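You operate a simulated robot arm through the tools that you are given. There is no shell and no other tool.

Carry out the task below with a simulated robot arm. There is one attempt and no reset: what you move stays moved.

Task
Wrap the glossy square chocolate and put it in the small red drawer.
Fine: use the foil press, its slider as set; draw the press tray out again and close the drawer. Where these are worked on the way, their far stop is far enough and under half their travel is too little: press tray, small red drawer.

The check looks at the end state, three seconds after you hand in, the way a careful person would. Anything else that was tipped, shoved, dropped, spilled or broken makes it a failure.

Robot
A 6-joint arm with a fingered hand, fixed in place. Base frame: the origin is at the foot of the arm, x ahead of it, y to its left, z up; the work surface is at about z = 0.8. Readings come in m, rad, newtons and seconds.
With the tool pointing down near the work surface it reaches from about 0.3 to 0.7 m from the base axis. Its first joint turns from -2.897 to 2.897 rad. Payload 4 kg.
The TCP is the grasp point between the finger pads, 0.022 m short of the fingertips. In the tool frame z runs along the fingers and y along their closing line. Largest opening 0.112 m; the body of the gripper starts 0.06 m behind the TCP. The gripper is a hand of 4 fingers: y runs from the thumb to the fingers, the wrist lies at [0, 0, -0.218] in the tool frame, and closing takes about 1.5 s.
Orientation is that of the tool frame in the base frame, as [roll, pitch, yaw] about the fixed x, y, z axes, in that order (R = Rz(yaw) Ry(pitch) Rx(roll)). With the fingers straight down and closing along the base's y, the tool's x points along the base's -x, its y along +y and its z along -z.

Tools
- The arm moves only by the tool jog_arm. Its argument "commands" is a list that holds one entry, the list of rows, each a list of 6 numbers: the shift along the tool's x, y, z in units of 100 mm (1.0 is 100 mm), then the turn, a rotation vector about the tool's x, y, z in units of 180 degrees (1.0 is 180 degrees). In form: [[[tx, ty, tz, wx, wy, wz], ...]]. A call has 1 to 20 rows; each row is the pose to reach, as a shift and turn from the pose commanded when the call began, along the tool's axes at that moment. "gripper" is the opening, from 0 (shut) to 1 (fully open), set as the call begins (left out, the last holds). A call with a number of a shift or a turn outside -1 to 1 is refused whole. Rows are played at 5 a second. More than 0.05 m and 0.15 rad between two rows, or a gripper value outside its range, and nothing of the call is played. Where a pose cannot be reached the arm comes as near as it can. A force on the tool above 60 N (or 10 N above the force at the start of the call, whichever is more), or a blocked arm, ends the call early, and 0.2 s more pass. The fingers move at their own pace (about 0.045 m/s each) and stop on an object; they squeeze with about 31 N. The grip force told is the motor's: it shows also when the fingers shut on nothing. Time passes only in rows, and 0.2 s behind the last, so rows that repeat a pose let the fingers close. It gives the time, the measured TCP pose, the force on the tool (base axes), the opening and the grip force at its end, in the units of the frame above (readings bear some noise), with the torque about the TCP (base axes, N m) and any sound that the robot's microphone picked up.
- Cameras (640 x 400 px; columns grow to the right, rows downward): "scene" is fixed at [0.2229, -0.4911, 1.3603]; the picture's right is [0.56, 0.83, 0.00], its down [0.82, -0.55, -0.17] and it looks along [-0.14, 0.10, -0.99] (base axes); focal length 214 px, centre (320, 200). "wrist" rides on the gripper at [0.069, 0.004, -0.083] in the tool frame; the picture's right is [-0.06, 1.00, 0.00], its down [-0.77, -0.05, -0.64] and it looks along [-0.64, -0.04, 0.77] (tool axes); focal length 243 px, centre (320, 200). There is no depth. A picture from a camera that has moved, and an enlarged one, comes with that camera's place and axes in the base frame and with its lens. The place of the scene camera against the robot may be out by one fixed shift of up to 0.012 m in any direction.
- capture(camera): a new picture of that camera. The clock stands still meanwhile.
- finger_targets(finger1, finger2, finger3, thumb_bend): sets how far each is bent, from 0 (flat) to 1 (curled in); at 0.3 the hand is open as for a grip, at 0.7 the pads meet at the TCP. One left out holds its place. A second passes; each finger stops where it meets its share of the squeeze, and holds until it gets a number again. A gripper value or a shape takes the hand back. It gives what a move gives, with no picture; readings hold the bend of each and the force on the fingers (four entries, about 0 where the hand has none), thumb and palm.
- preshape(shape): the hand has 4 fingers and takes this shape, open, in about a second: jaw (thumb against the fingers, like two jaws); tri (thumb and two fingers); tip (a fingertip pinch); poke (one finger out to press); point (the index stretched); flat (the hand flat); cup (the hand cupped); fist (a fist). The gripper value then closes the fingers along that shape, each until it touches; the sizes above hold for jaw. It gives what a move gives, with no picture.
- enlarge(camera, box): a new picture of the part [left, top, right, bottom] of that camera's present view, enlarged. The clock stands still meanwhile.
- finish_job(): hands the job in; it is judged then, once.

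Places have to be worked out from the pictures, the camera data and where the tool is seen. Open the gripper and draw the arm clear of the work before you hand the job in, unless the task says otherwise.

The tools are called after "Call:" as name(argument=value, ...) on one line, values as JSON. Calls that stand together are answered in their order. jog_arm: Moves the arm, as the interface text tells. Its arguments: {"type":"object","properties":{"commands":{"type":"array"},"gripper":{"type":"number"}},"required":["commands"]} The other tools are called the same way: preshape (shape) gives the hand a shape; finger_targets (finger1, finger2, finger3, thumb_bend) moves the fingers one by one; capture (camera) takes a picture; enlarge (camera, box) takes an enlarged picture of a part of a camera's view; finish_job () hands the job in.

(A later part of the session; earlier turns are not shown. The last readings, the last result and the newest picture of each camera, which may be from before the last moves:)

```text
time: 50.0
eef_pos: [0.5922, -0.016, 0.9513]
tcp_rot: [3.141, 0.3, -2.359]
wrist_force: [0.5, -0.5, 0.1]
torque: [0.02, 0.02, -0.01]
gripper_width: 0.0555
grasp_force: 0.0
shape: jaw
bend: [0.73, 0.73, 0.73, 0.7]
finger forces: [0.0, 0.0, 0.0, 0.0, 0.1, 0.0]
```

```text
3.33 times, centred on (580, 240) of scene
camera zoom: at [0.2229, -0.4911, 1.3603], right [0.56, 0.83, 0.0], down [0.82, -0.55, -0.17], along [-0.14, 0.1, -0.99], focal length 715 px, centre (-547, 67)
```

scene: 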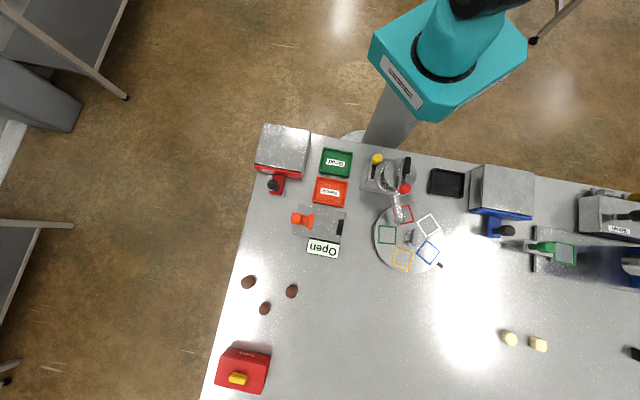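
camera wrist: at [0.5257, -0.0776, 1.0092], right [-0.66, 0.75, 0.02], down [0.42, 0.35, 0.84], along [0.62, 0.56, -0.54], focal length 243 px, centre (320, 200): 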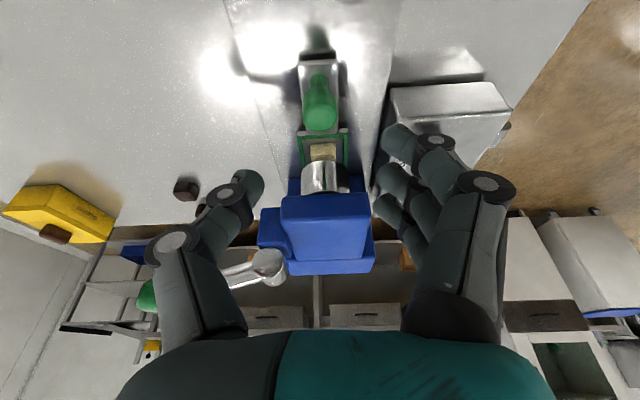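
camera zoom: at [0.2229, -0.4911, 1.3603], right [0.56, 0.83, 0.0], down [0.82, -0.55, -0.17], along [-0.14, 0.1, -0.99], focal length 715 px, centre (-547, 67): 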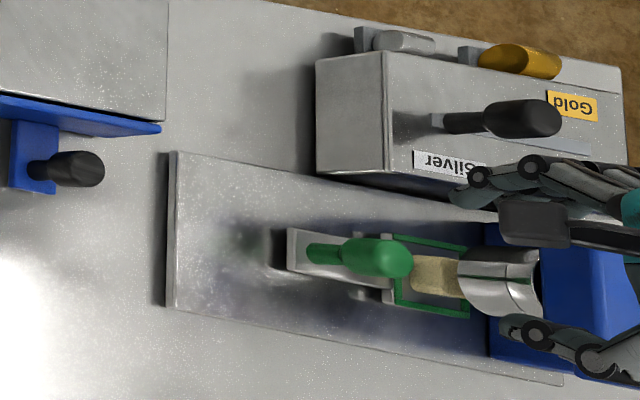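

The tray sits partly under the ram. I zoom in to see whether it's fully home and how the ram stands relative to the chocolate.

Call:
enlarge(camera="wrist", box=[250, 70, 390, 280])

Call:
enlarge(camera="scene", box=[570, 220, 630, 270])

```text
1.90 times, centred on (320, 175) of wrist
camera zoom: at [0.5257, -0.0776, 1.0092], right [-0.66, 0.75, 0.02], down [0.42, 0.35, 0.84], along [0.62, 0.56, -0.54], focal length 462 px, centre (320, 248)
```

zoom: 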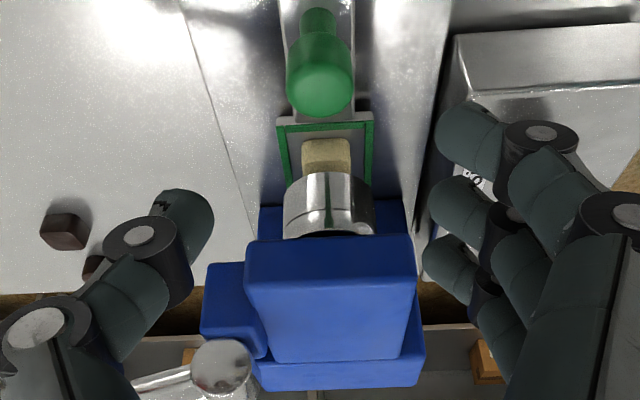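

```text
8.00 times, centred on (600, 245) of scene
camera zoom: at [0.2229, -0.4911, 1.3603], right [0.56, 0.83, 0.0], down [0.82, -0.55, -0.17], along [-0.14, 0.1, -0.99], focal length 1716 px, centre (-1920, -160)
```

zoom: 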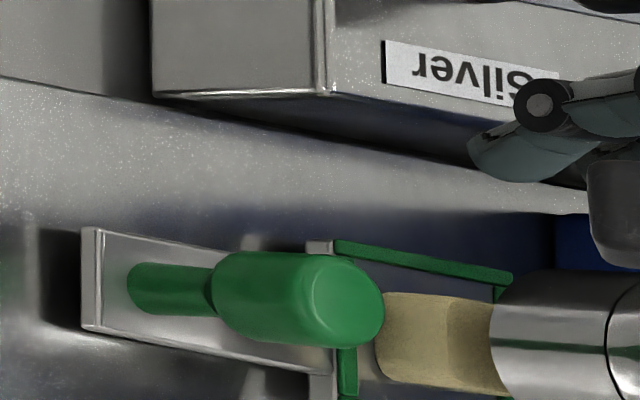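

The tray is home under the ram, and the chocolate is still unwrapped, so the green lever must be pulled down next. Its knob is at about (0.754, -0.038, 0.963), hub at (0.696, 0.021, 0.942). I raise the hand and square it up, fingers shut.

Call:
jog_arm(commands=[[[0, 0, -0.33, 0, 0, 0], [0, 0, -0.66, 0, 0, 0], [0, 0, -1.0, 0, 0, 0]]])

Call:
jog_arm(commands=[[[0, 0, 0, 0, 0.032, 0], [0, 0, 0, 0, 0.064, 0], [0, 0, 0, 0, 0.0955, 0]]])

Call:
jog_arm(commands=[[[0, 0, 0, 0, 0, 0.042], [0, 0, 0, 0, 0, 0.084], [0, 0, 0, 0, 0, 0.126], [0, 0, 0, 0, 0, 0.168], [0, 0, 0, 0, 0, 0.21], [0, 0, 0, 0, 0, 0.25]]])

Call:
capture(camera="wrist")

```text
time: 50.8
eef_pos: [0.571, -0.0365, 1.0443]
tcp_rot: [3.141, 0.303, -2.356]
wrist_force: [1.0, -0.8, 0.1]
torque: [0.01, -0.01, 0.03]
gripper_width: 0.0551
grasp_force: 0.0
shape: jaw
bend: [0.73, 0.73, 0.73, 0.7]
finger forces: [0.0, 0.1, 0.0, 0.1, 0.0, 0.1]
```

```text
time: 51.6
eef_pos: [0.5721, -0.0366, 1.0466]
tcp_rot: [3.141, 0.0, -2.355]
wrist_force: [-0.8, 0.8, -0.8]
torque: [-0.03, -0.01, 0.01]
gripper_width: 0.0549
grasp_force: 0.0
shape: jaw
bend: [0.73, 0.73, 0.73, 0.7]
finger forces: [0.0, 0.0, 0.1, 0.0, 0.0, 0.1]
```

```text
time: 53.0
eef_pos: [0.5719, -0.0371, 1.0461]
tcp_rot: [3.14, 0.002, 3.139]
wrist_force: [0.0, 0.6, 0.0]
torque: [-0.01, 0.03, 0.01]
gripper_width: 0.0553
grasp_force: 0.1
shape: jaw
bend: [0.73, 0.73, 0.73, 0.7]
finger forces: [0.0, 0.0, 0.0, 0.0, 0.1, 0.0]
```

```text
taken
camera wrist: at [0.5025, -0.0328, 1.129], right [0.07, 1.0, 0.0], down [0.76, -0.05, 0.64], along [0.64, -0.04, -0.77], focal length 243 px, centre (320, 200)
```

wrist: 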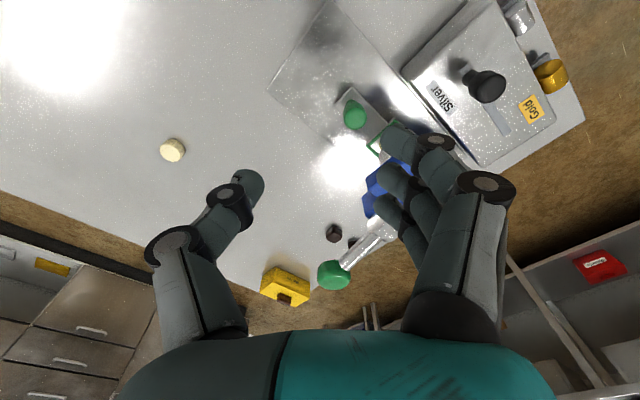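

The knob checks out at about (0.755, -0.034, 0.963). I shut the fingers, tilt the hand 25° outward and move above it.

Call:
jog_arm(commands=[[[-0.22, 0, 0, 0, -0.035, 0], [-0.45, 0, 0, 0, -0.07, 0], [-0.67, 0, 0, 0, -0.105, 0], [-0.9, 0, 0, 0, -0.139, 0]]], gripper=0.05)

Call:
jog_arm(commands=[[[-0.25, 0.003, 0.17, 0, 0, 0], [-0.5, 0.007, 0.35, 0, 0, 0], [-0.747, 0.01, 0.525, 0, 0, 0]]])

Call:
capture(camera="wrist")

Call:
capture(camera="scene")

```text
time: 54.0
eef_pos: [0.6617, -0.0369, 1.0463]
tcp_rot: [-3.141, 0.441, 3.139]
wrist_force: [0.1, 0.6, 0.4]
torque: [-0.01, 0.02, 0.0]
gripper_width: 0.0057
grasp_force: 0.1
shape: jaw
bend: [0.71, 0.71, 0.71, 0.7]
finger forces: [0.0, 0.1, 0.0, 0.1, 0.0, 0.1]
```

```text
time: 54.8
eef_pos: [0.752, -0.0373, 1.032]
tcp_rot: [3.14, 0.437, 3.14]
wrist_force: [0.4, -0.8, -0.5]
torque: [-0.02, 0.01, 0.02]
gripper_width: 0.006
grasp_force: 0.0
shape: jaw
bend: [0.71, 0.71, 0.71, 0.7]
finger forces: [0.1, 0.1, 0.0, 0.0, 0.0, 0.0]
```

```text
taken
camera wrist: at [0.6543, -0.0327, 1.0768], right [0.06, 1.0, 0.03], down [0.42, -0.05, 0.91], along [0.91, -0.04, -0.42], focal length 243 px, centre (320, 200)
```

wrist: 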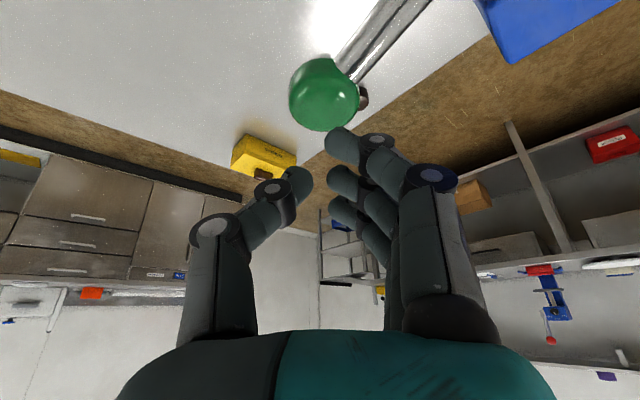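

```text
taken
```

scene: 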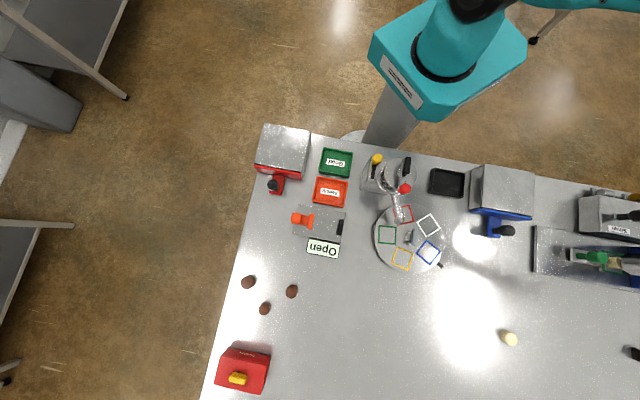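

Knob (radius ≈20 mm) lies just below and ahead of the fingertips, centre ≈ (0.753, -0.034, 0.963). I line up and come down onto its top.

Call:
jog_arm(commands=[[[0.09, 0.014, 0.1, 0, 0, 0], [0.177, 0.028, 0.215, 0, 0, 0]]], gripper=0.0)

Call:
jog_arm(commands=[[[0.03, -0.003, 0.06, 0, 0, 0], [0.06, -0.006, 0.13, 0, 0, 0], [0.098, -0.01, 0.208, 0, 0, 0]]])

Call:
capture(camera="wrist")

```text
time: 55.4
eef_pos: [0.7456, -0.0341, 1.003]
tcp_rot: [3.141, 0.439, -3.142]
wrist_force: [-0.2, 0.5, 0.2]
torque: [-0.04, -0.01, -0.02]
gripper_width: 0.0
grasp_force: 30.9
shape: jaw
bend: [0.68, 0.56, 0.68, 0.66]
finger forces: [0.0, 0.0, 0.0, 0.1, 0.0, 0.0]
```

```text
time: 56.2
eef_pos: [0.7456, -0.0347, 0.9801]
tcp_rot: [3.138, 0.439, 3.141]
wrist_force: [3.3, -2.0, 5.7]
torque: [-0.04, -0.11, -0.05]
gripper_width: 0.0
grasp_force: 31.5
shape: jaw
bend: [0.68, 0.56, 0.68, 0.66]
finger forces: [0.0, 0.0, 0.1, 0.0, 0.0, 0.0]
```

```text
taken
camera wrist: at [0.6474, -0.0309, 1.0262], right [0.06, 1.0, 0.03], down [0.42, -0.05, 0.91], along [0.91, -0.04, -0.42], focal length 243 px, centre (320, 200)
```

wrist: 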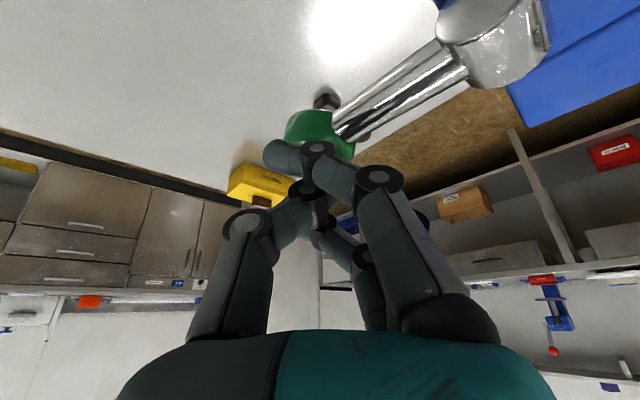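

The fingers are on the knob and it's moving down with little force. I follow the arc downward.

Call:
jog_arm(commands=[[[0.045, 0.005, 0.075, 0, 0, 0], [0.09, 0.01, 0.15, 0, 0, 0], [0.143, 0.015, 0.221, 0, 0, 0]]])

Call:
capture(camera="wrist")

Call:
enlarge(camera="scene", box=[560, 200, 640, 280])

```text
time: 57.0
eef_pos: [0.7446, -0.0333, 0.9615]
tcp_rot: [3.141, 0.458, 3.14]
wrist_force: [12.5, -6.8, 43.3]
torque: [0.32, -0.61, -0.16]
gripper_width: 0.0001
grasp_force: 31.0
shape: jaw
bend: [0.68, 0.62, 0.68, 0.67]
finger forces: [0.0, 0.0, 0.0, 0.1, 0.0, 0.0]
```

```text
taken
camera wrist: at [0.6459, -0.0297, 1.0058], right [0.06, 1.0, 0.03], down [0.4, -0.05, 0.91], along [0.91, -0.04, -0.41], focal length 243 px, centre (320, 200)
```

wrist: 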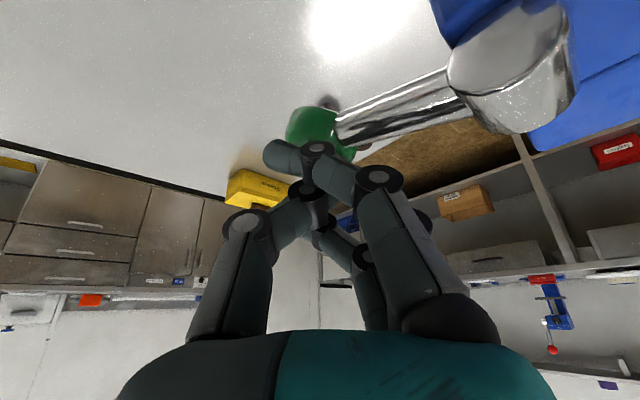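

```text
5.00 times, centred on (600, 240) of scene
camera zoom: at [0.2229, -0.4911, 1.3603], right [0.56, 0.83, 0.0], down [0.82, -0.55, -0.17], along [-0.14, 0.1, -0.99], focal length 1072 px, centre (-1080, 0)
```

zoom: 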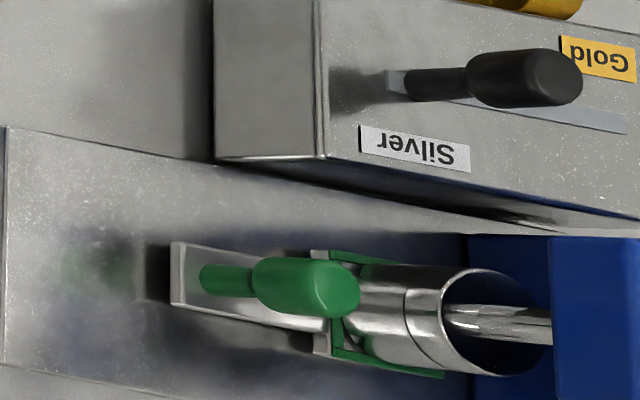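

The scene view shows the ram lowered onto the tray, with the force risen to 43 N, near its stop. I press a little further to make sure and hold briefly.

Call:
jog_arm(commands=[[[0.015, 0.003, 0.03, 0, 0, 0], [0.015, 0.003, 0.03, 0, 0, 0], [0.015, 0.003, 0.03, 0, 0, 0]]])

Call:
enlarge(camera="scene", box=[560, 200, 640, 280])

Call:
capture(camera="wrist")

```text
time: 57.8
eef_pos: [0.7445, -0.0338, 0.9615]
tcp_rot: [-3.141, 0.462, 3.139]
wrist_force: [11.6, -12.1, 49.9]
torque: [0.38, -0.6, -0.22]
gripper_width: 0.0001
grasp_force: 31.1
shape: jaw
bend: [0.68, 0.63, 0.68, 0.67]
finger forces: [0.1, 91.9, 0.0, 0.0, 0.0, 0.0]
```

```text
5.00 times, centred on (600, 240) of scene
camera zoom: at [0.2229, -0.4911, 1.3603], right [0.56, 0.83, 0.0], down [0.82, -0.55, -0.17], along [-0.14, 0.1, -0.99], focal length 1072 px, centre (-1080, 0)
```

zoom: 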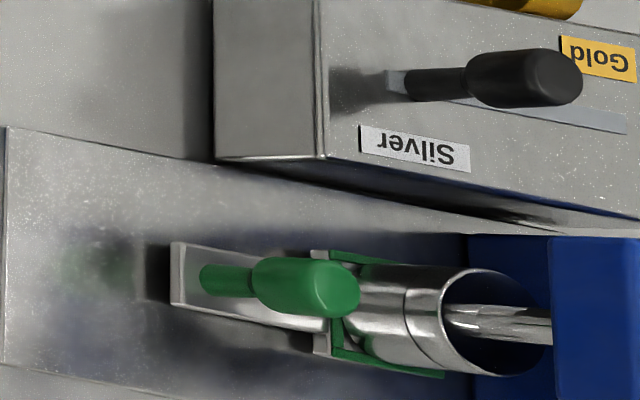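

```text
taken
camera wrist: at [0.6465, -0.0298, 1.0042], right [0.06, 1.0, 0.03], down [0.4, -0.05, 0.92], along [0.92, -0.04, -0.4], focal length 243 px, centre (320, 200)
```

wrist: 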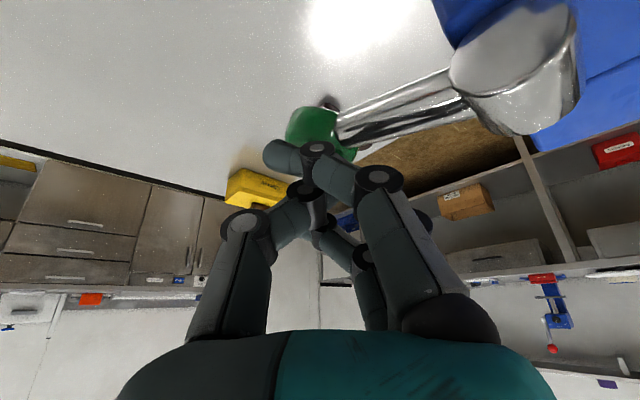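

It's at its stop (no further motion at 50 N). I raise the hand and see whether the lever springs back.

Call:
jog_arm(commands=[[[-0.06, 0, -0.13, 0, 0, 0], [-0.12, 0, -0.26, 0, 0, 0], [-0.2, 0, -0.43, 0, 0, 0], [-0.3, 0, -0.65, 0, 0, 0]]])

Call:
capture(camera="wrist")

Call:
enlarge(camera="scene", box=[560, 200, 640, 280])

```text
time: 58.8
eef_pos: [0.7401, -0.0339, 1.0206]
tcp_rot: [3.14, 0.437, 3.14]
wrist_force: [-0.5, 0.2, 0.0]
torque: [-0.01, 0.02, -0.02]
gripper_width: 0.0001
grasp_force: 30.7
shape: jaw
bend: [0.68, 0.54, 0.68, 0.67]
finger forces: [0.0, 0.0, 0.0, 0.0, 0.0, 0.0]
```

```text
taken
camera wrist: at [0.6428, -0.0291, 1.0669], right [0.06, 1.0, 0.03], down [0.42, -0.05, 0.91], along [0.9, -0.04, -0.42], focal length 243 px, centre (320, 200)
```

wrist: 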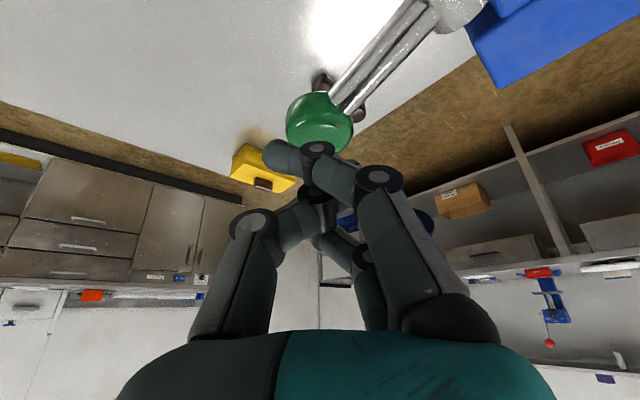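

```text
5.00 times, centred on (600, 240) of scene
camera zoom: at [0.2229, -0.4911, 1.3603], right [0.56, 0.83, 0.0], down [0.82, -0.55, -0.17], along [-0.14, 0.1, -0.99], focal length 1072 px, centre (-1080, 0)
```

zoom: 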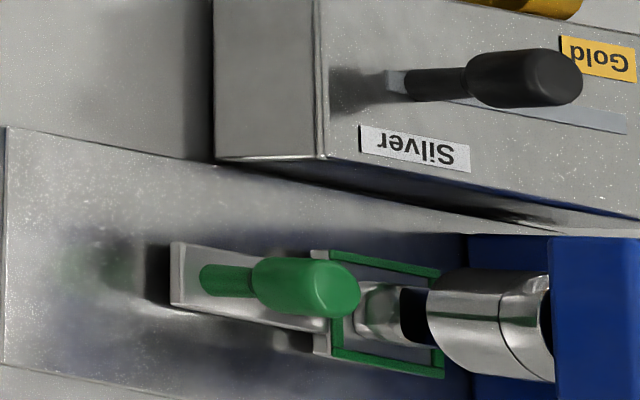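

The lever sprang back and the chocolate is now wrapped in silver foil. I return to the tray handle: back off, take the tilt off, and yaw back to face along the slide with the jaw half open.

Call:
jog_arm(commands=[[[0.17, 0, -0.16, 0, 0.035, 0], [0.35, 0, -0.33, 0, 0.07, 0], [0.52, 0, -0.49, 0, 0.105, 0], [0.689, 0, -0.652, 0, 0.139, 0]]], gripper=0.5)

Call:
jog_arm(commands=[[[0.1, 0.02, 0, 0, 0, -0.042], [0.2, 0.04, 0, 0, 0, -0.084], [0.3, 0.05, 0, 0, 0, -0.126], [0.4, 0.07, 0, 0, 0, -0.168], [0.5, 0.09, 0, 0, 0, -0.21], [0.62, 0.1, 0, 0, 0, -0.25]]])

Call:
jog_arm(commands=[[[0, 0, 0, 0, -0.032, 0], [0, 0, 0, 0, -0.064, 0], [0, 0, 0, 0, -0.0955, 0]]])

Call:
capture(camera="wrist")

```text
time: 59.8
eef_pos: [0.65, -0.0315, 1.052]
tcp_rot: [3.14, -0.001, 3.141]
wrist_force: [1.6, -0.8, -0.1]
torque: [0.0, -0.01, -0.02]
gripper_width: 0.0554
grasp_force: 0.0
shape: jaw
bend: [0.72, 0.72, 0.72, 0.7]
finger forces: [0.0, 0.1, 0.0, 0.1, 0.0, 0.0]
```

```text
time: 61.2
eef_pos: [0.5875, -0.0228, 1.0527]
tcp_rot: [-3.141, 0.0, -2.355]
wrist_force: [0.0, -0.3, -0.1]
torque: [0.03, 0.0, -0.03]
gripper_width: 0.0556
grasp_force: 0.0
shape: jaw
bend: [0.72, 0.72, 0.72, 0.7]
finger forces: [0.0, 0.0, 0.1, 0.1, 0.1, 0.0]
```

```text
time: 62.0
eef_pos: [0.5893, -0.0217, 1.052]
tcp_rot: [-3.14, 0.303, -2.356]
wrist_force: [0.5, -0.4, 0.5]
torque: [0.01, 0.04, 0.0]
gripper_width: 0.0554
grasp_force: 0.1
shape: jaw
bend: [0.72, 0.72, 0.72, 0.7]
finger forces: [0.0, 0.0, 0.1, 0.1, 0.1, 0.1]
```

```text
taken
camera wrist: at [0.5216, -0.0838, 1.1108], right [-0.66, 0.75, 0.02], down [0.42, 0.35, 0.84], along [0.62, 0.57, -0.54], focal length 243 px, centre (320, 200)
```

wrist: 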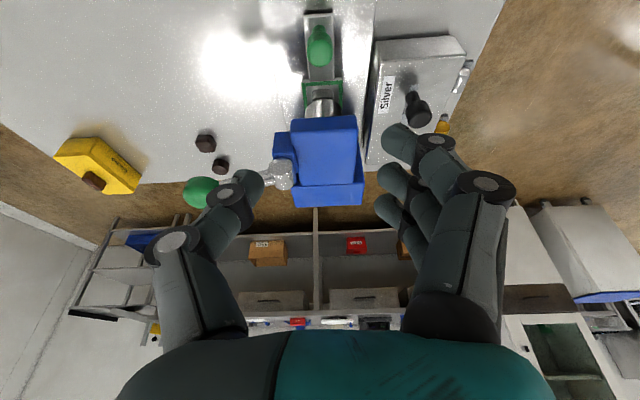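

The knob now measures at (0.606, -0.003), as expected. I come down behind it and then slide forward-down along the fingers onto it.

Call:
jog_arm(commands=[[[0.1, 0, 0.32, 0, 0, 0], [0.2, 0, 0.64, 0, 0, 0], [0.316, 0, 0.95, 0, 0, 0]]])

Call:
jog_arm(commands=[[[0, 0, 0.25, 0, 0, 0], [0, 0, 0.5, 0, 0, 0], [0, 0, 0.7, 0, 0, 0], [0, 0, 0.9, 0, 0, 0]]])

Call:
capture(camera="wrist")

```text
time: 62.8
eef_pos: [0.5868, -0.0234, 0.9516]
tcp_rot: [3.141, 0.302, -2.355]
wrist_force: [0.2, 0.0, -0.2]
torque: [-0.04, -0.05, 0.01]
gripper_width: 0.0553
grasp_force: 0.1
shape: jaw
bend: [0.72, 0.72, 0.72, 0.7]
finger forces: [0.1, 0.0, 0.0, 0.1, 0.0, 0.0]
```

```text
time: 63.8
eef_pos: [0.6066, -0.0056, 0.8663]
tcp_rot: [3.141, 0.302, -2.356]
wrist_force: [-0.1, -0.5, 0.5]
torque: [0.0, 0.0, -0.04]
gripper_width: 0.0554
grasp_force: 0.1
shape: jaw
bend: [0.72, 0.72, 0.72, 0.7]
finger forces: [0.0, 0.1, 0.1, 0.0, 0.1, 0.1]
```

```text
taken
camera wrist: at [0.5389, -0.0664, 0.9241], right [-0.66, 0.75, 0.02], down [0.42, 0.35, 0.84], along [0.62, 0.56, -0.54], focal length 243 px, centre (320, 200)
```

wrist: 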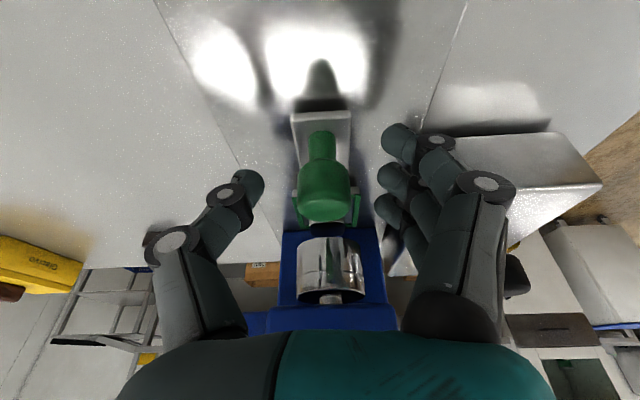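

The knob is centred between thumb and fingers. I close on it.

Call:
jog_arm(commands=[[[0, 0, 0, 0, 0, 0], [0, 0, 0, 0, 0, 0], [0, 0, 0, 0, 0, 0], [0, 0, 0, 0, 0, 0], [0, 0, 0, 0, 0, 0]]], gripper=0.12)

Call:
capture(camera="wrist")

```text
time: 65.0
eef_pos: [0.6055, -0.0046, 0.8663]
tcp_rot: [-3.139, 0.302, -2.357]
wrist_force: [5.6, -4.1, -4.8]
torque: [-0.11, -0.07, 0.06]
gripper_width: 0.0084
grasp_force: 30.9
shape: jaw
bend: [0.68, 0.73, 0.69, 0.7]
finger forces: [0.1, 11.1, 8.8, 0.1, 26.5, 0.0]
```

```text
taken
camera wrist: at [0.5392, -0.0671, 0.9242], right [-0.66, 0.75, 0.02], down [0.42, 0.35, 0.84], along [0.62, 0.56, -0.54], focal length 243 px, centre (320, 200)
```

wrist: 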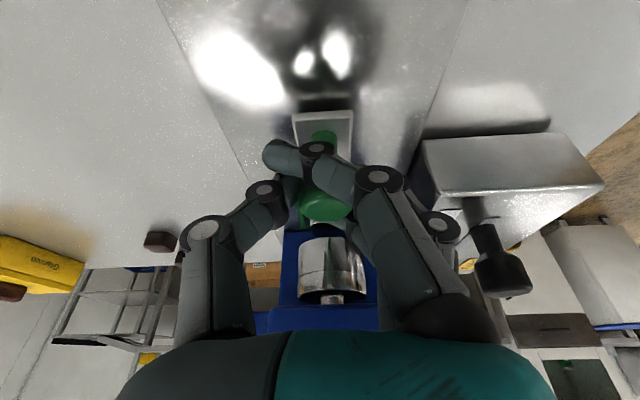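

The knob is held. I pull the tray back 90 mm along the slide.

Call:
jog_arm(commands=[[[0.14, 0, -0.044, 0, 0, 0], [0.29, 0, -0.089, 0, 0, 0], [0.43, 0, -0.133, 0, 0, 0], [0.57, 0, -0.178, 0, 0, 0], [0.72, 0, -0.222, 0, 0, 0], [0.86, 0, -0.267, 0, 0, 0]]])

Call:
capture(camera="wrist")

Call:
enlarge(camera="scene", box=[480, 180, 640, 300])

```text
time: 66.4
eef_pos: [0.5427, -0.0697, 0.866]
tcp_rot: [3.141, 0.302, -2.358]
wrist_force: [9.2, -8.1, -7.0]
torque: [-0.18, -0.1, -0.09]
gripper_width: 0.0084
grasp_force: 30.9
shape: jaw
bend: [0.68, 0.73, 0.69, 0.7]
finger forces: [0.0, 10.4, 9.1, 0.0, 31.0, 0.0]
```

```text
taken
camera wrist: at [0.4752, -0.1308, 0.9244], right [-0.66, 0.75, 0.02], down [0.42, 0.35, 0.84], along [0.62, 0.56, -0.54], focal length 243 px, centre (320, 200)
```

wrist: 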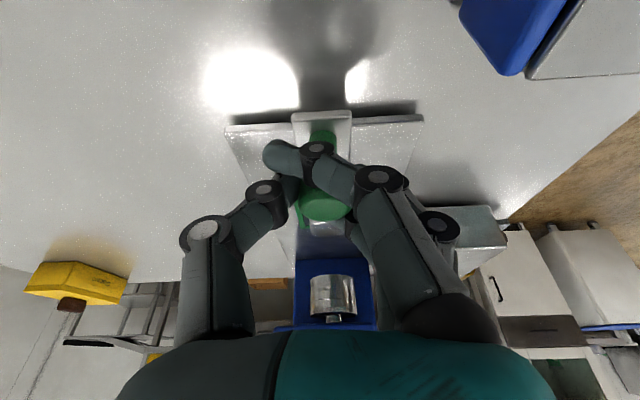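

```text
3.33 times, centred on (560, 240) of scene
camera zoom: at [0.2229, -0.4911, 1.3603], right [0.56, 0.83, 0.0], down [0.82, -0.55, -0.17], along [-0.14, 0.1, -0.99], focal length 715 px, centre (-480, 67)
```

zoom: 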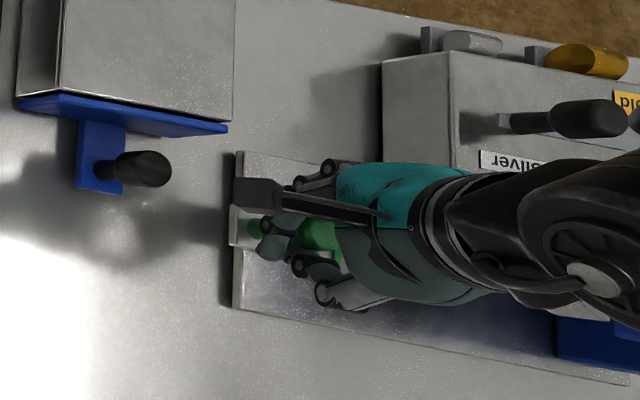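

The tray follows; about 24 mm remain. I pull the rest, up to the outer stop.

Call:
jog_arm(commands=[[[0.06, 0, -0.018, 0, 0, 0], [0.12, 0, -0.037, 0, 0, 0], [0.18, 0, -0.055, 0, 0, 0], [0.225, 0, -0.07, 0, 0, 0]]])

Call:
jog_arm(commands=[[[0.02, 0, -0.006, 0, 0, 0], [0.035, 0, -0.011, 0, 0, 0]]])

Call:
enlarge(camera="scene", box=[480, 180, 640, 300])

Call:
capture(camera="wrist")

```text
time: 67.4
eef_pos: [0.5258, -0.0853, 0.8662]
tcp_rot: [3.141, 0.301, -2.359]
wrist_force: [6.4, -4.8, -2.4]
torque: [-0.14, -0.04, 0.01]
gripper_width: 0.0085
grasp_force: 30.7
shape: jaw
bend: [0.68, 0.73, 0.69, 0.7]
finger forces: [0.0, 11.7, 9.9, 0.0, 28.5, 0.0]
```

```text
time: 68.0
eef_pos: [0.5253, -0.088, 0.8654]
tcp_rot: [-3.14, 0.305, -2.355]
wrist_force: [19.3, 4.3, -6.6]
torque: [-0.07, -0.14, -0.04]
gripper_width: 0.0077
grasp_force: 30.7
shape: jaw
bend: [0.68, 0.73, 0.69, 0.7]
finger forces: [0.1, 9.5, 17.0, 0.1, 26.9, 0.0]
```

```text
3.33 times, centred on (560, 240) of scene
camera zoom: at [0.2229, -0.4911, 1.3603], right [0.56, 0.83, 0.0], down [0.82, -0.55, -0.17], along [-0.14, 0.1, -0.99], focal length 715 px, centre (-480, 67)
```

zoom: 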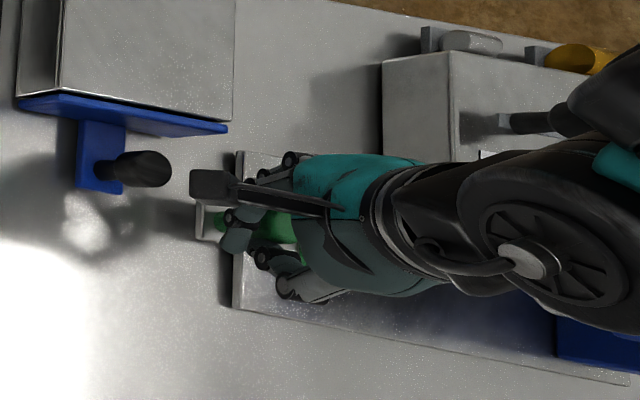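

```text
taken
camera wrist: at [0.4575, -0.1488, 0.9242], right [-0.66, 0.75, 0.02], down [0.41, 0.35, 0.84], along [0.62, 0.57, -0.54], focal length 243 px, centre (320, 200)
```

wrist: 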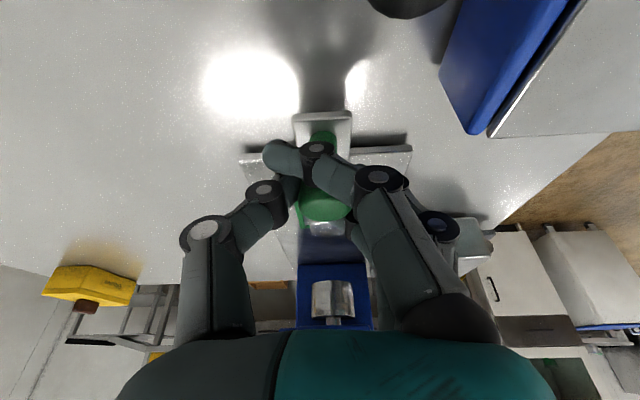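

The tray hit its outer stop (19 N). I ease off, open and rise straight up.

Call:
jog_arm(commands=[[[-0.025, 0, 0.008, 0, 0, 0], [-0.025, 0, 0.008, 0, 0, 0], [-0.025, 0, 0.008, 0, 0, 0], [-0.025, 0, 0.008, 0, 0, 0]]], gripper=0.5)

Call:
jog_arm(commands=[[[-0.07, 0, -0.22, 0, 0, 0], [-0.14, 0, -0.45, 0, 0, 0], [-0.21, 0, -0.67, 0, 0, 0], [-0.28, 0, -0.9, 0, 0, 0]]])

Call:
capture(camera="wrist")

Call:
enlarge(camera="wrist", box=[260, 60, 380, 180])

Call:
enlarge(camera="scene", box=[500, 200, 620, 290])

```text
time: 69.0
eef_pos: [0.5249, -0.0849, 0.8663]
tcp_rot: [3.139, 0.301, -2.357]
wrist_force: [-0.4, 0.6, 0.8]
torque: [0.0, -0.03, -0.01]
gripper_width: 0.0555
grasp_force: 0.0
shape: jaw
bend: [0.72, 0.73, 0.73, 0.7]
finger forces: [0.0, 0.1, 0.1, 0.0, 0.1, 0.0]
```

```text
time: 70.0
eef_pos: [0.5239, -0.086, 0.9598]
tcp_rot: [-3.141, 0.303, -2.357]
wrist_force: [-0.4, 0.1, 0.2]
torque: [-0.01, -0.02, 0.0]
gripper_width: 0.0553
grasp_force: 0.1
shape: jaw
bend: [0.72, 0.73, 0.73, 0.7]
finger forces: [0.1, 0.0, 0.1, 0.1, 0.0, 0.0]
```

```text
taken
camera wrist: at [0.4574, -0.1473, 1.0188], right [-0.66, 0.75, 0.02], down [0.42, 0.35, 0.84], along [0.62, 0.56, -0.54], focal length 243 px, centre (320, 200)
```

wrist: 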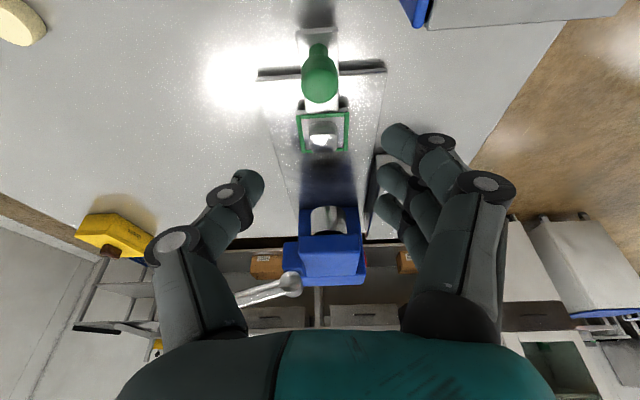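

```text
3.33 times, centred on (320, 120) of wrist
camera zoom: at [0.4574, -0.1473, 1.0188], right [-0.66, 0.75, 0.02], down [0.42, 0.35, 0.84], along [0.62, 0.56, -0.54], focal length 809 px, centre (320, 467)
```

zoom: 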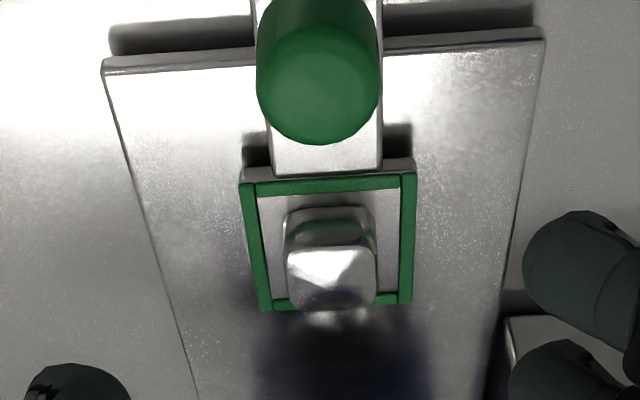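

```text
4.44 times, centred on (560, 245) of scene
camera zoom: at [0.2229, -0.4911, 1.3603], right [0.56, 0.83, 0.0], down [0.82, -0.55, -0.17], along [-0.14, 0.1, -0.99], focal length 953 px, centre (-747, 0)
```

zoom: 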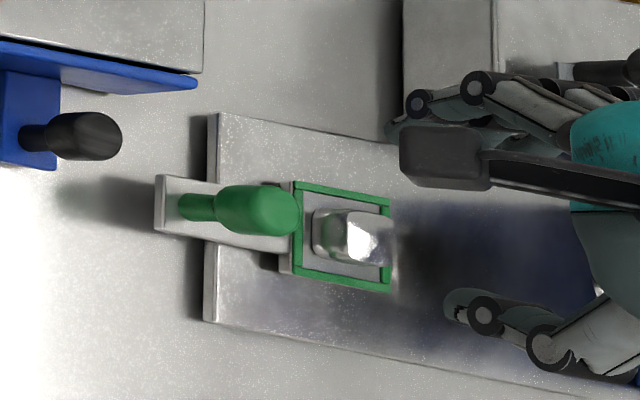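

The wrapped silver square sits in the drawn-out tray. Before picking it up I'll open the red drawer with the free hand; I rise and travel around toward it at safe height.

Call:
jog_arm(commands=[[[-0.07, 0, -0.24, 0, 0.024, 0], [-0.15, 0, -0.48, 0, 0.048, 0], [-0.22, 0, -0.72, 0, 0.072, 0], [-0.298, 0, -0.955, 0, 0.0965, 0]]])

Call:
jog_arm(commands=[[[0.13, -0.08, -0.07, 0, 0, 0.042], [0.26, -0.16, -0.13, 0, 0, 0.084], [0.39, -0.25, -0.2, 0, 0, 0.126], [0.52, -0.33, -0.27, 0, 0, 0.168], [0.65, -0.41, -0.33, 0, 0, 0.21], [0.778, -0.495, -0.4, 0, 0, 0.25]]])

Call:
jog_arm(commands=[[[0.08, -0.15, 0, 0, 0, 0.042], [0.17, -0.3, 0, 0, 0, 0.084], [0.25, -0.45, 0, 0, 0, 0.126], [0.33, -0.6, 0, 0, 0, 0.168], [0.42, -0.75, 0, 0, 0, 0.21], [0.5, -0.9, 0, 0, 0, 0.25]]])

Call:
jog_arm(commands=[[[0, -0.33, 0, 0, 0, 0], [0, -0.66, 0, 0, 0, 0], [0, -0.99, 0, 0, 0, 0]]])

Call:
jog_arm(commands=[[[0.09, -0.33, 0, 0, 0, 0], [0.19, -0.66, 0, 0, 0, 0], [0.283, -0.99, 0, 0, 0, 0]]])

Call:
capture(camera="wrist")

Call:
enlarge(camera="scene", box=[230, 110, 360, 210])

```text
time: 71.0
eef_pos: [0.524, -0.0855, 1.061]
tcp_rot: [3.14, -0.004, -2.357]
wrist_force: [0.6, 0.4, 0.3]
torque: [-0.04, 0.03, 0.02]
gripper_width: 0.0551
grasp_force: 0.1
shape: jaw
bend: [0.72, 0.73, 0.73, 0.7]
finger forces: [0.0, 0.1, 0.0, 0.0, 0.1, 0.0]
```

```text
time: 72.4
eef_pos: [0.5044, -0.1762, 1.1015]
tcp_rot: [-3.139, -0.002, 3.138]
wrist_force: [0.5, 0.1, 0.1]
torque: [-0.02, 0.01, 0.03]
gripper_width: 0.0553
grasp_force: 0.1
shape: jaw
bend: [0.72, 0.73, 0.73, 0.7]
finger forces: [0.1, 0.1, 0.0, 0.0, 0.0, 0.1]
```

```text
time: 73.8
eef_pos: [0.4557, -0.2652, 1.1005]
tcp_rot: [-3.139, 0.0, 2.356]
wrist_force: [0.3, -0.3, 0.1]
torque: [0.03, 0.0, -0.01]
gripper_width: 0.055
grasp_force: 0.0
shape: jaw
bend: [0.72, 0.73, 0.73, 0.7]
finger forces: [0.0, 0.0, 0.0, 0.0, 0.1, 0.0]
```

```text
time: 74.6
eef_pos: [0.3829, -0.3367, 1.1006]
tcp_rot: [-3.14, 0.0, 2.358]
wrist_force: [0.3, 0.4, 0.5]
torque: [-0.01, 0.02, -0.02]
gripper_width: 0.0556
grasp_force: 0.1
shape: jaw
bend: [0.72, 0.73, 0.73, 0.7]
finger forces: [0.0, 0.0, 0.1, 0.0, 0.0, 0.0]
```

```text
time: 75.4
eef_pos: [0.2952, -0.3856, 1.1013]
tcp_rot: [-3.141, -0.001, 2.356]
wrist_force: [-0.8, 0.5, 0.0]
torque: [-0.02, 0.02, -0.01]
gripper_width: 0.0552
grasp_force: 0.0
shape: jaw
bend: [0.72, 0.73, 0.73, 0.7]
finger forces: [0.1, 0.0, 0.1, 0.0, 0.0, 0.0]
```

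```text
taken
camera wrist: at [0.2498, -0.3348, 1.1846], right [0.75, 0.66, 0.0], down [0.51, -0.57, 0.64], along [0.42, -0.48, -0.77], focal length 243 px, centre (320, 200)
```

wrist: 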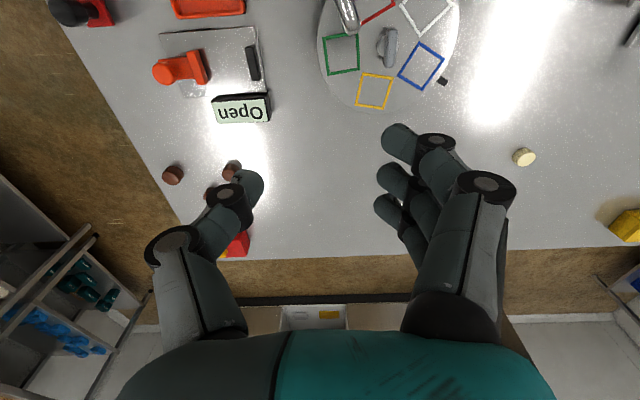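

```text
4.00 times, centred on (295, 160) of scene
camera zoom: at [0.2229, -0.4911, 1.3603], right [0.56, 0.83, 0.0], down [0.82, -0.55, -0.17], along [-0.14, 0.1, -0.99], focal length 858 px, centre (420, 360)
```

zoom: 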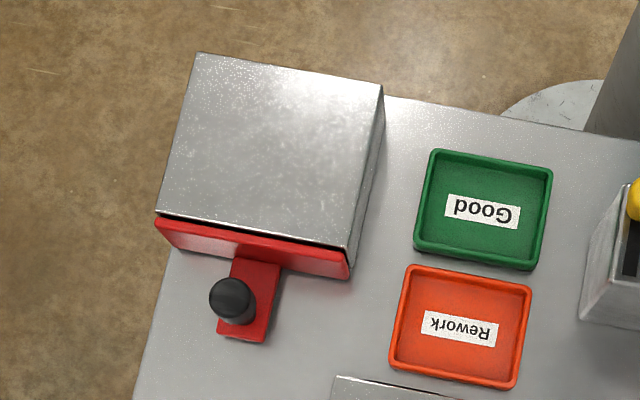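

Scene geometry: the red cabinet's top is only z≈0.85, its knob axis is near (0.058, -0.521), and the drawer pulls along (0.7,-0.7). I move behind and above it so the wrist camera looks along the pull direction.

Call:
jog_arm(commands=[[[0.17, -0.29, 0.06, 0, 0, 0], [0.34, -0.58, 0.11, 0, 0, 0], [0.516, -0.87, 0.17, 0, 0, 0]]])

Call:
jog_arm(commands=[[[0.17, -0.29, 0.06, 0, 0, 0], [0.34, -0.58, 0.11, 0, 0, 0], [0.516, -0.87, 0.17, 0, 0, 0]]])

Call:
jog_arm(commands=[[[0.17, -0.29, 0.06, 0, 0, 0], [0.34, -0.58, 0.11, 0, 0, 0], [0.516, -0.87, 0.17, 0, 0, 0]]])

Call:
capture(camera="wrist")

```text
time: 76.2
eef_pos: [0.1967, -0.4096, 1.0844]
tcp_rot: [-3.139, 0.0, 2.355]
wrist_force: [0.4, -0.1, 0.3]
torque: [-0.02, -0.01, -0.01]
gripper_width: 0.0553
grasp_force: 0.1
shape: jaw
bend: [0.72, 0.73, 0.73, 0.7]
finger forces: [0.1, 0.0, 0.0, 0.0, 0.1, 0.0]
```

```text
time: 77.0
eef_pos: [0.0995, -0.434, 1.0684]
tcp_rot: [-3.14, 0.0, 2.356]
wrist_force: [0.0, 0.1, 0.4]
torque: [-0.01, 0.02, -0.04]
gripper_width: 0.0555
grasp_force: 0.0
shape: jaw
bend: [0.72, 0.73, 0.73, 0.7]
finger forces: [0.0, 0.0, 0.0, 0.0, 0.0, 0.1]
```

```text
time: 77.8
eef_pos: [0.0017, -0.4602, 1.0508]
tcp_rot: [-3.141, 0.0, 2.355]
wrist_force: [-0.2, -0.1, -1.1]
torque: [-0.03, 0.0, 0.0]
gripper_width: 0.0553
grasp_force: 0.1
shape: jaw
bend: [0.72, 0.73, 0.73, 0.7]
finger forces: [0.0, 0.0, 0.1, 0.0, 0.0, 0.1]
```

```text
taken
camera wrist: at [-0.0437, -0.4085, 1.1338], right [0.75, 0.66, 0.0], down [0.51, -0.57, 0.64], along [0.42, -0.48, -0.77], focal length 243 px, centre (320, 200)
```

wrist: 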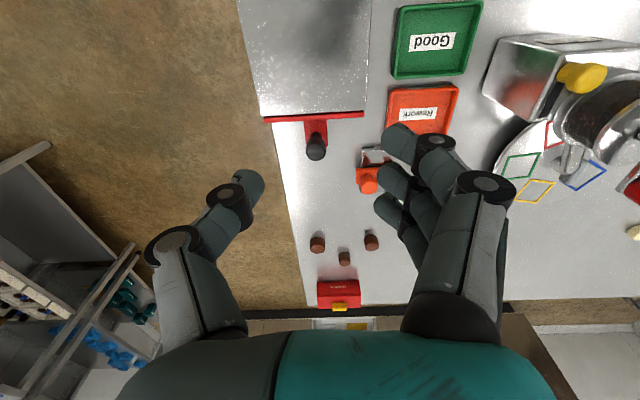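

I enlarge the wrist view on the drawer to get the knob position precisely.

Call:
enlarge(camera="wrist", box=[250, 80, 380, 180])

Call:
enlarge(camera="scene", box=[240, 140, 320, 200])

```text
4.00 times, centred on (315, 130) of wrist
camera zoom: at [-0.0437, -0.4085, 1.1338], right [0.75, 0.66, 0.0], down [0.51, -0.57, 0.64], along [0.42, -0.48, -0.77], focal length 970 px, centre (340, 480)
```

zoom: 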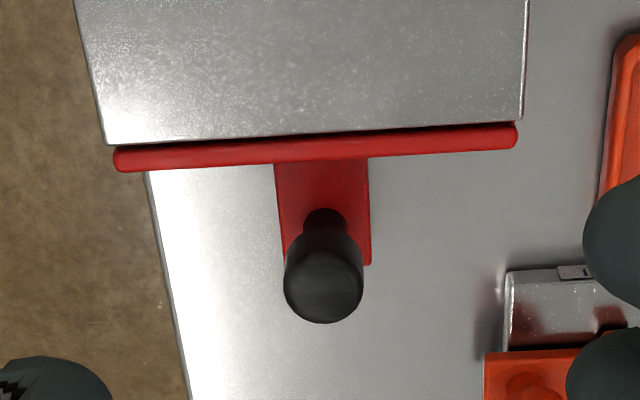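

```text
6.67 times, centred on (280, 170) of scene
camera zoom: at [0.2229, -0.4911, 1.3603], right [0.56, 0.83, 0.0], down [0.82, -0.55, -0.17], along [-0.14, 0.1, -0.99], focal length 1430 px, centre (587, 400)
```

zoom: 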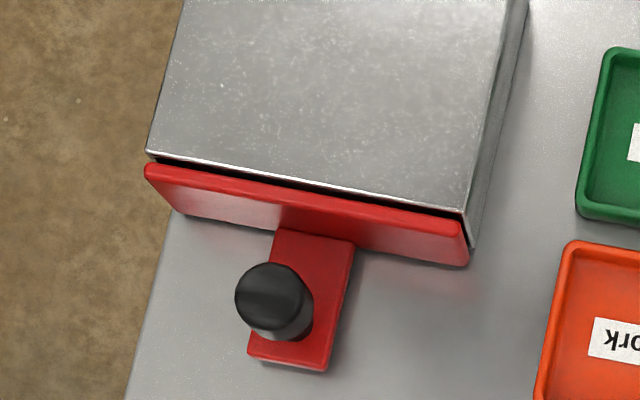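

Knob axis from this view: ≈(0.046, -0.518), bulb z 0.84–0.874, red front only 30 mm behind it. I go above it, offset a few millimetres outward so the rear finger clears the front panel.

Call:
jog_arm(commands=[[[-0.26, -0.03, 0.33, 0, 0, 0], [-0.53, -0.06, 0.66, 0, 0, 0], [-0.792, -0.098, 1.0, 0, 0, 0]]])

Call:
capture(camera="wrist")

Call:
enlarge(camera="scene", box=[220, 130, 340, 220])

```text
time: 78.6
eef_pos: [0.0495, -0.5237, 0.9513]
tcp_rot: [-3.14, 0.001, 2.357]
wrist_force: [0.1, 0.0, 0.2]
torque: [0.0, -0.02, 0.03]
gripper_width: 0.0554
grasp_force: 0.0
shape: jaw
bend: [0.72, 0.73, 0.73, 0.7]
finger forces: [0.1, 0.1, 0.0, 0.0, 0.0, 0.0]
```

```text
taken
camera wrist: at [0.0045, -0.4721, 1.0338], right [0.75, 0.66, 0.0], down [0.51, -0.57, 0.64], along [0.42, -0.48, -0.77], focal length 243 px, centre (320, 200)
```

wrist: 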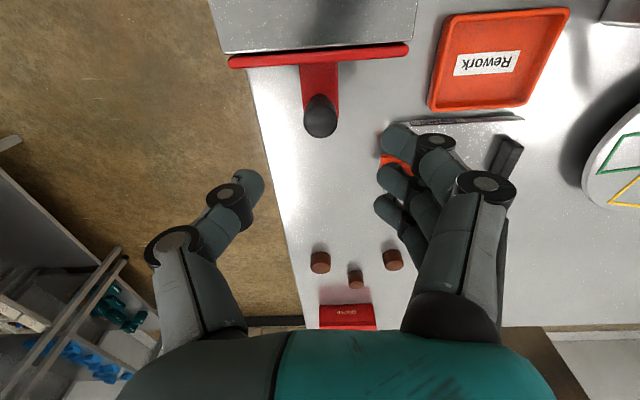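

```text
4.44 times, centred on (280, 175) of scene
camera zoom: at [0.2229, -0.4911, 1.3603], right [0.56, 0.83, 0.0], down [0.82, -0.55, -0.17], along [-0.14, 0.1, -0.99], focal length 953 px, centre (498, 311)
```

zoom: 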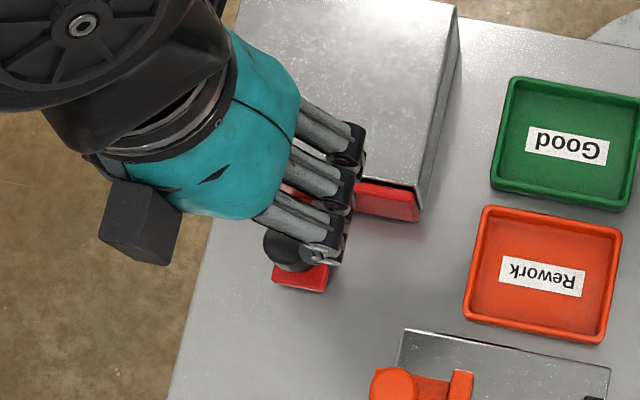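

The knob re-measures at about (0.047, -0.520). I descend to z≈0.868 beside it, keeping the small outward offset.

Call:
jog_arm(commands=[[[-0.01, 0.003, 0.25, 0, 0, 0], [-0.02, 0.006, 0.5, 0, 0, 0], [-0.027, 0.009, 0.7, 0, 0, 0], [-0.027, 0.009, 0.833, 0, 0, 0]]])

Call:
capture(camera="wrist")

```text
time: 79.6
eef_pos: [0.0519, -0.5256, 0.8671]
tcp_rot: [-3.141, 0.0, 2.356]
wrist_force: [-0.1, -0.3, 0.0]
torque: [-0.01, 0.02, -0.04]
gripper_width: 0.0555
grasp_force: 0.0
shape: jaw
bend: [0.72, 0.73, 0.73, 0.7]
finger forces: [0.0, 0.0, 0.0, 0.1, 0.0, 0.1]
```

```text
taken
camera wrist: at [0.007, -0.4738, 0.9499], right [0.75, 0.66, 0.0], down [0.51, -0.58, 0.64], along [0.42, -0.48, -0.77], focal length 243 px, centre (320, 200)
```

wrist: 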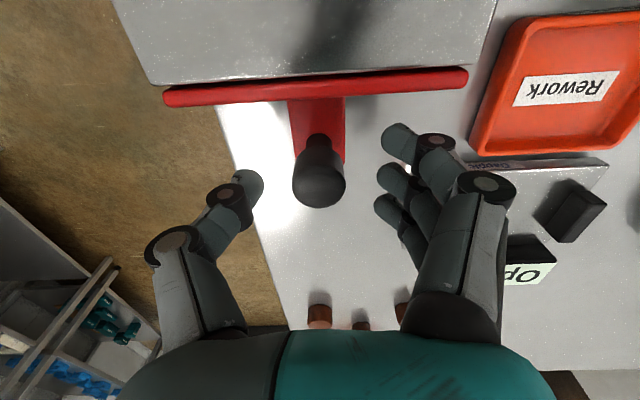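

Knob is centred and finger 1 clears the red front. I close on it.

Call:
jog_arm(commands=[[[0, 0, 0, 0, 0, 0], [0, 0, 0, 0, 0, 0], [0, 0, 0, 0, 0, 0], [0, 0, 0, 0, 0, 0], [0, 0, 0, 0, 0, 0]]], gripper=0.12)

Call:
capture(camera="wrist")

```text
time: 80.8
eef_pos: [0.0509, -0.5269, 0.8668]
tcp_rot: [-3.136, 0.002, 2.353]
wrist_force: [-7.6, -11.7, -6.2]
torque: [-0.11, 0.05, 0.0]
gripper_width: 0.0073
grasp_force: 31.7
shape: jaw
bend: [0.68, 0.72, 0.68, 0.7]
finger forces: [0.0, 11.8, 0.1, 0.0, 25.5, 0.1]
```

```text
taken
camera wrist: at [0.0059, -0.4751, 0.9503], right [0.75, 0.66, -0.01], down [0.51, -0.57, 0.64], along [0.42, -0.49, -0.77], focal length 243 px, centre (320, 200)
```

wrist: 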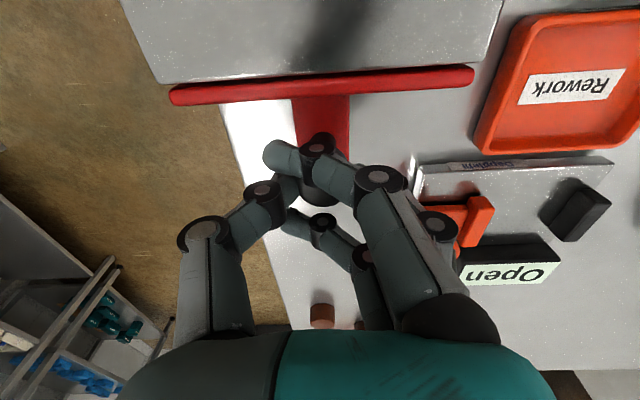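

The knob is gripped, with finger 1 hooked behind it. I pull 40 mm outward first.

Call:
jog_arm(commands=[[[-0.1, 0, 0, 0, 0, 0], [-0.2, 0, 0, 0, 0, 0], [-0.3, 0, 0, 0, 0, 0], [-0.4, 0, 0, 0, 0, 0]]])

Call:
capture(camera="wrist")

Call:
enlarge(camera="scene", box=[220, 130, 340, 220])

```text
time: 81.8
eef_pos: [0.0802, -0.5563, 0.8677]
tcp_rot: [-3.141, 0.002, 2.353]
wrist_force: [-14.9, -15.7, -0.7]
torque: [-0.2, 0.2, 0.03]
gripper_width: 0.0072
grasp_force: 30.9
shape: jaw
bend: [0.68, 0.72, 0.68, 0.7]
finger forces: [0.0, 9.4, 0.0, 0.0, 31.2, 0.0]
```

```text
taken
camera wrist: at [0.0352, -0.5031, 0.9503], right [0.75, 0.66, 0.0], down [0.51, -0.57, 0.64], along [0.42, -0.48, -0.77], focal length 243 px, centre (320, 200)
```

wrist: 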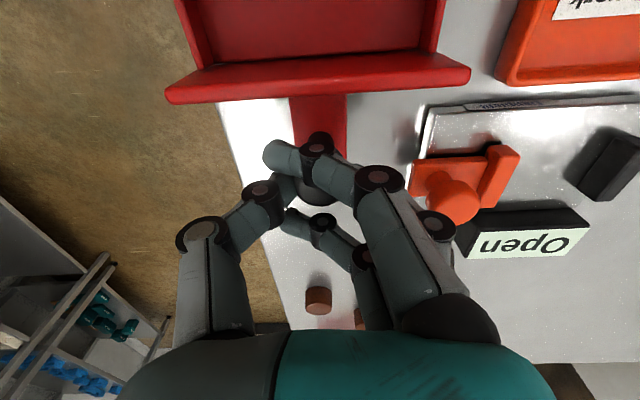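

```text
4.44 times, centred on (280, 175) of scene
camera zoom: at [0.2229, -0.4911, 1.3603], right [0.56, 0.83, 0.0], down [0.82, -0.55, -0.17], along [-0.14, 0.1, -0.99], focal length 953 px, centre (498, 311)
```

zoom: 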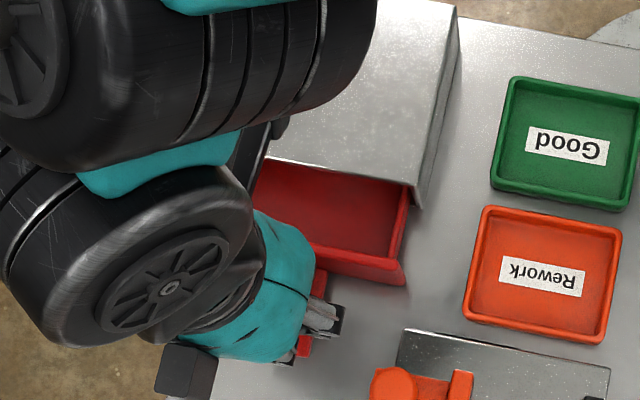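

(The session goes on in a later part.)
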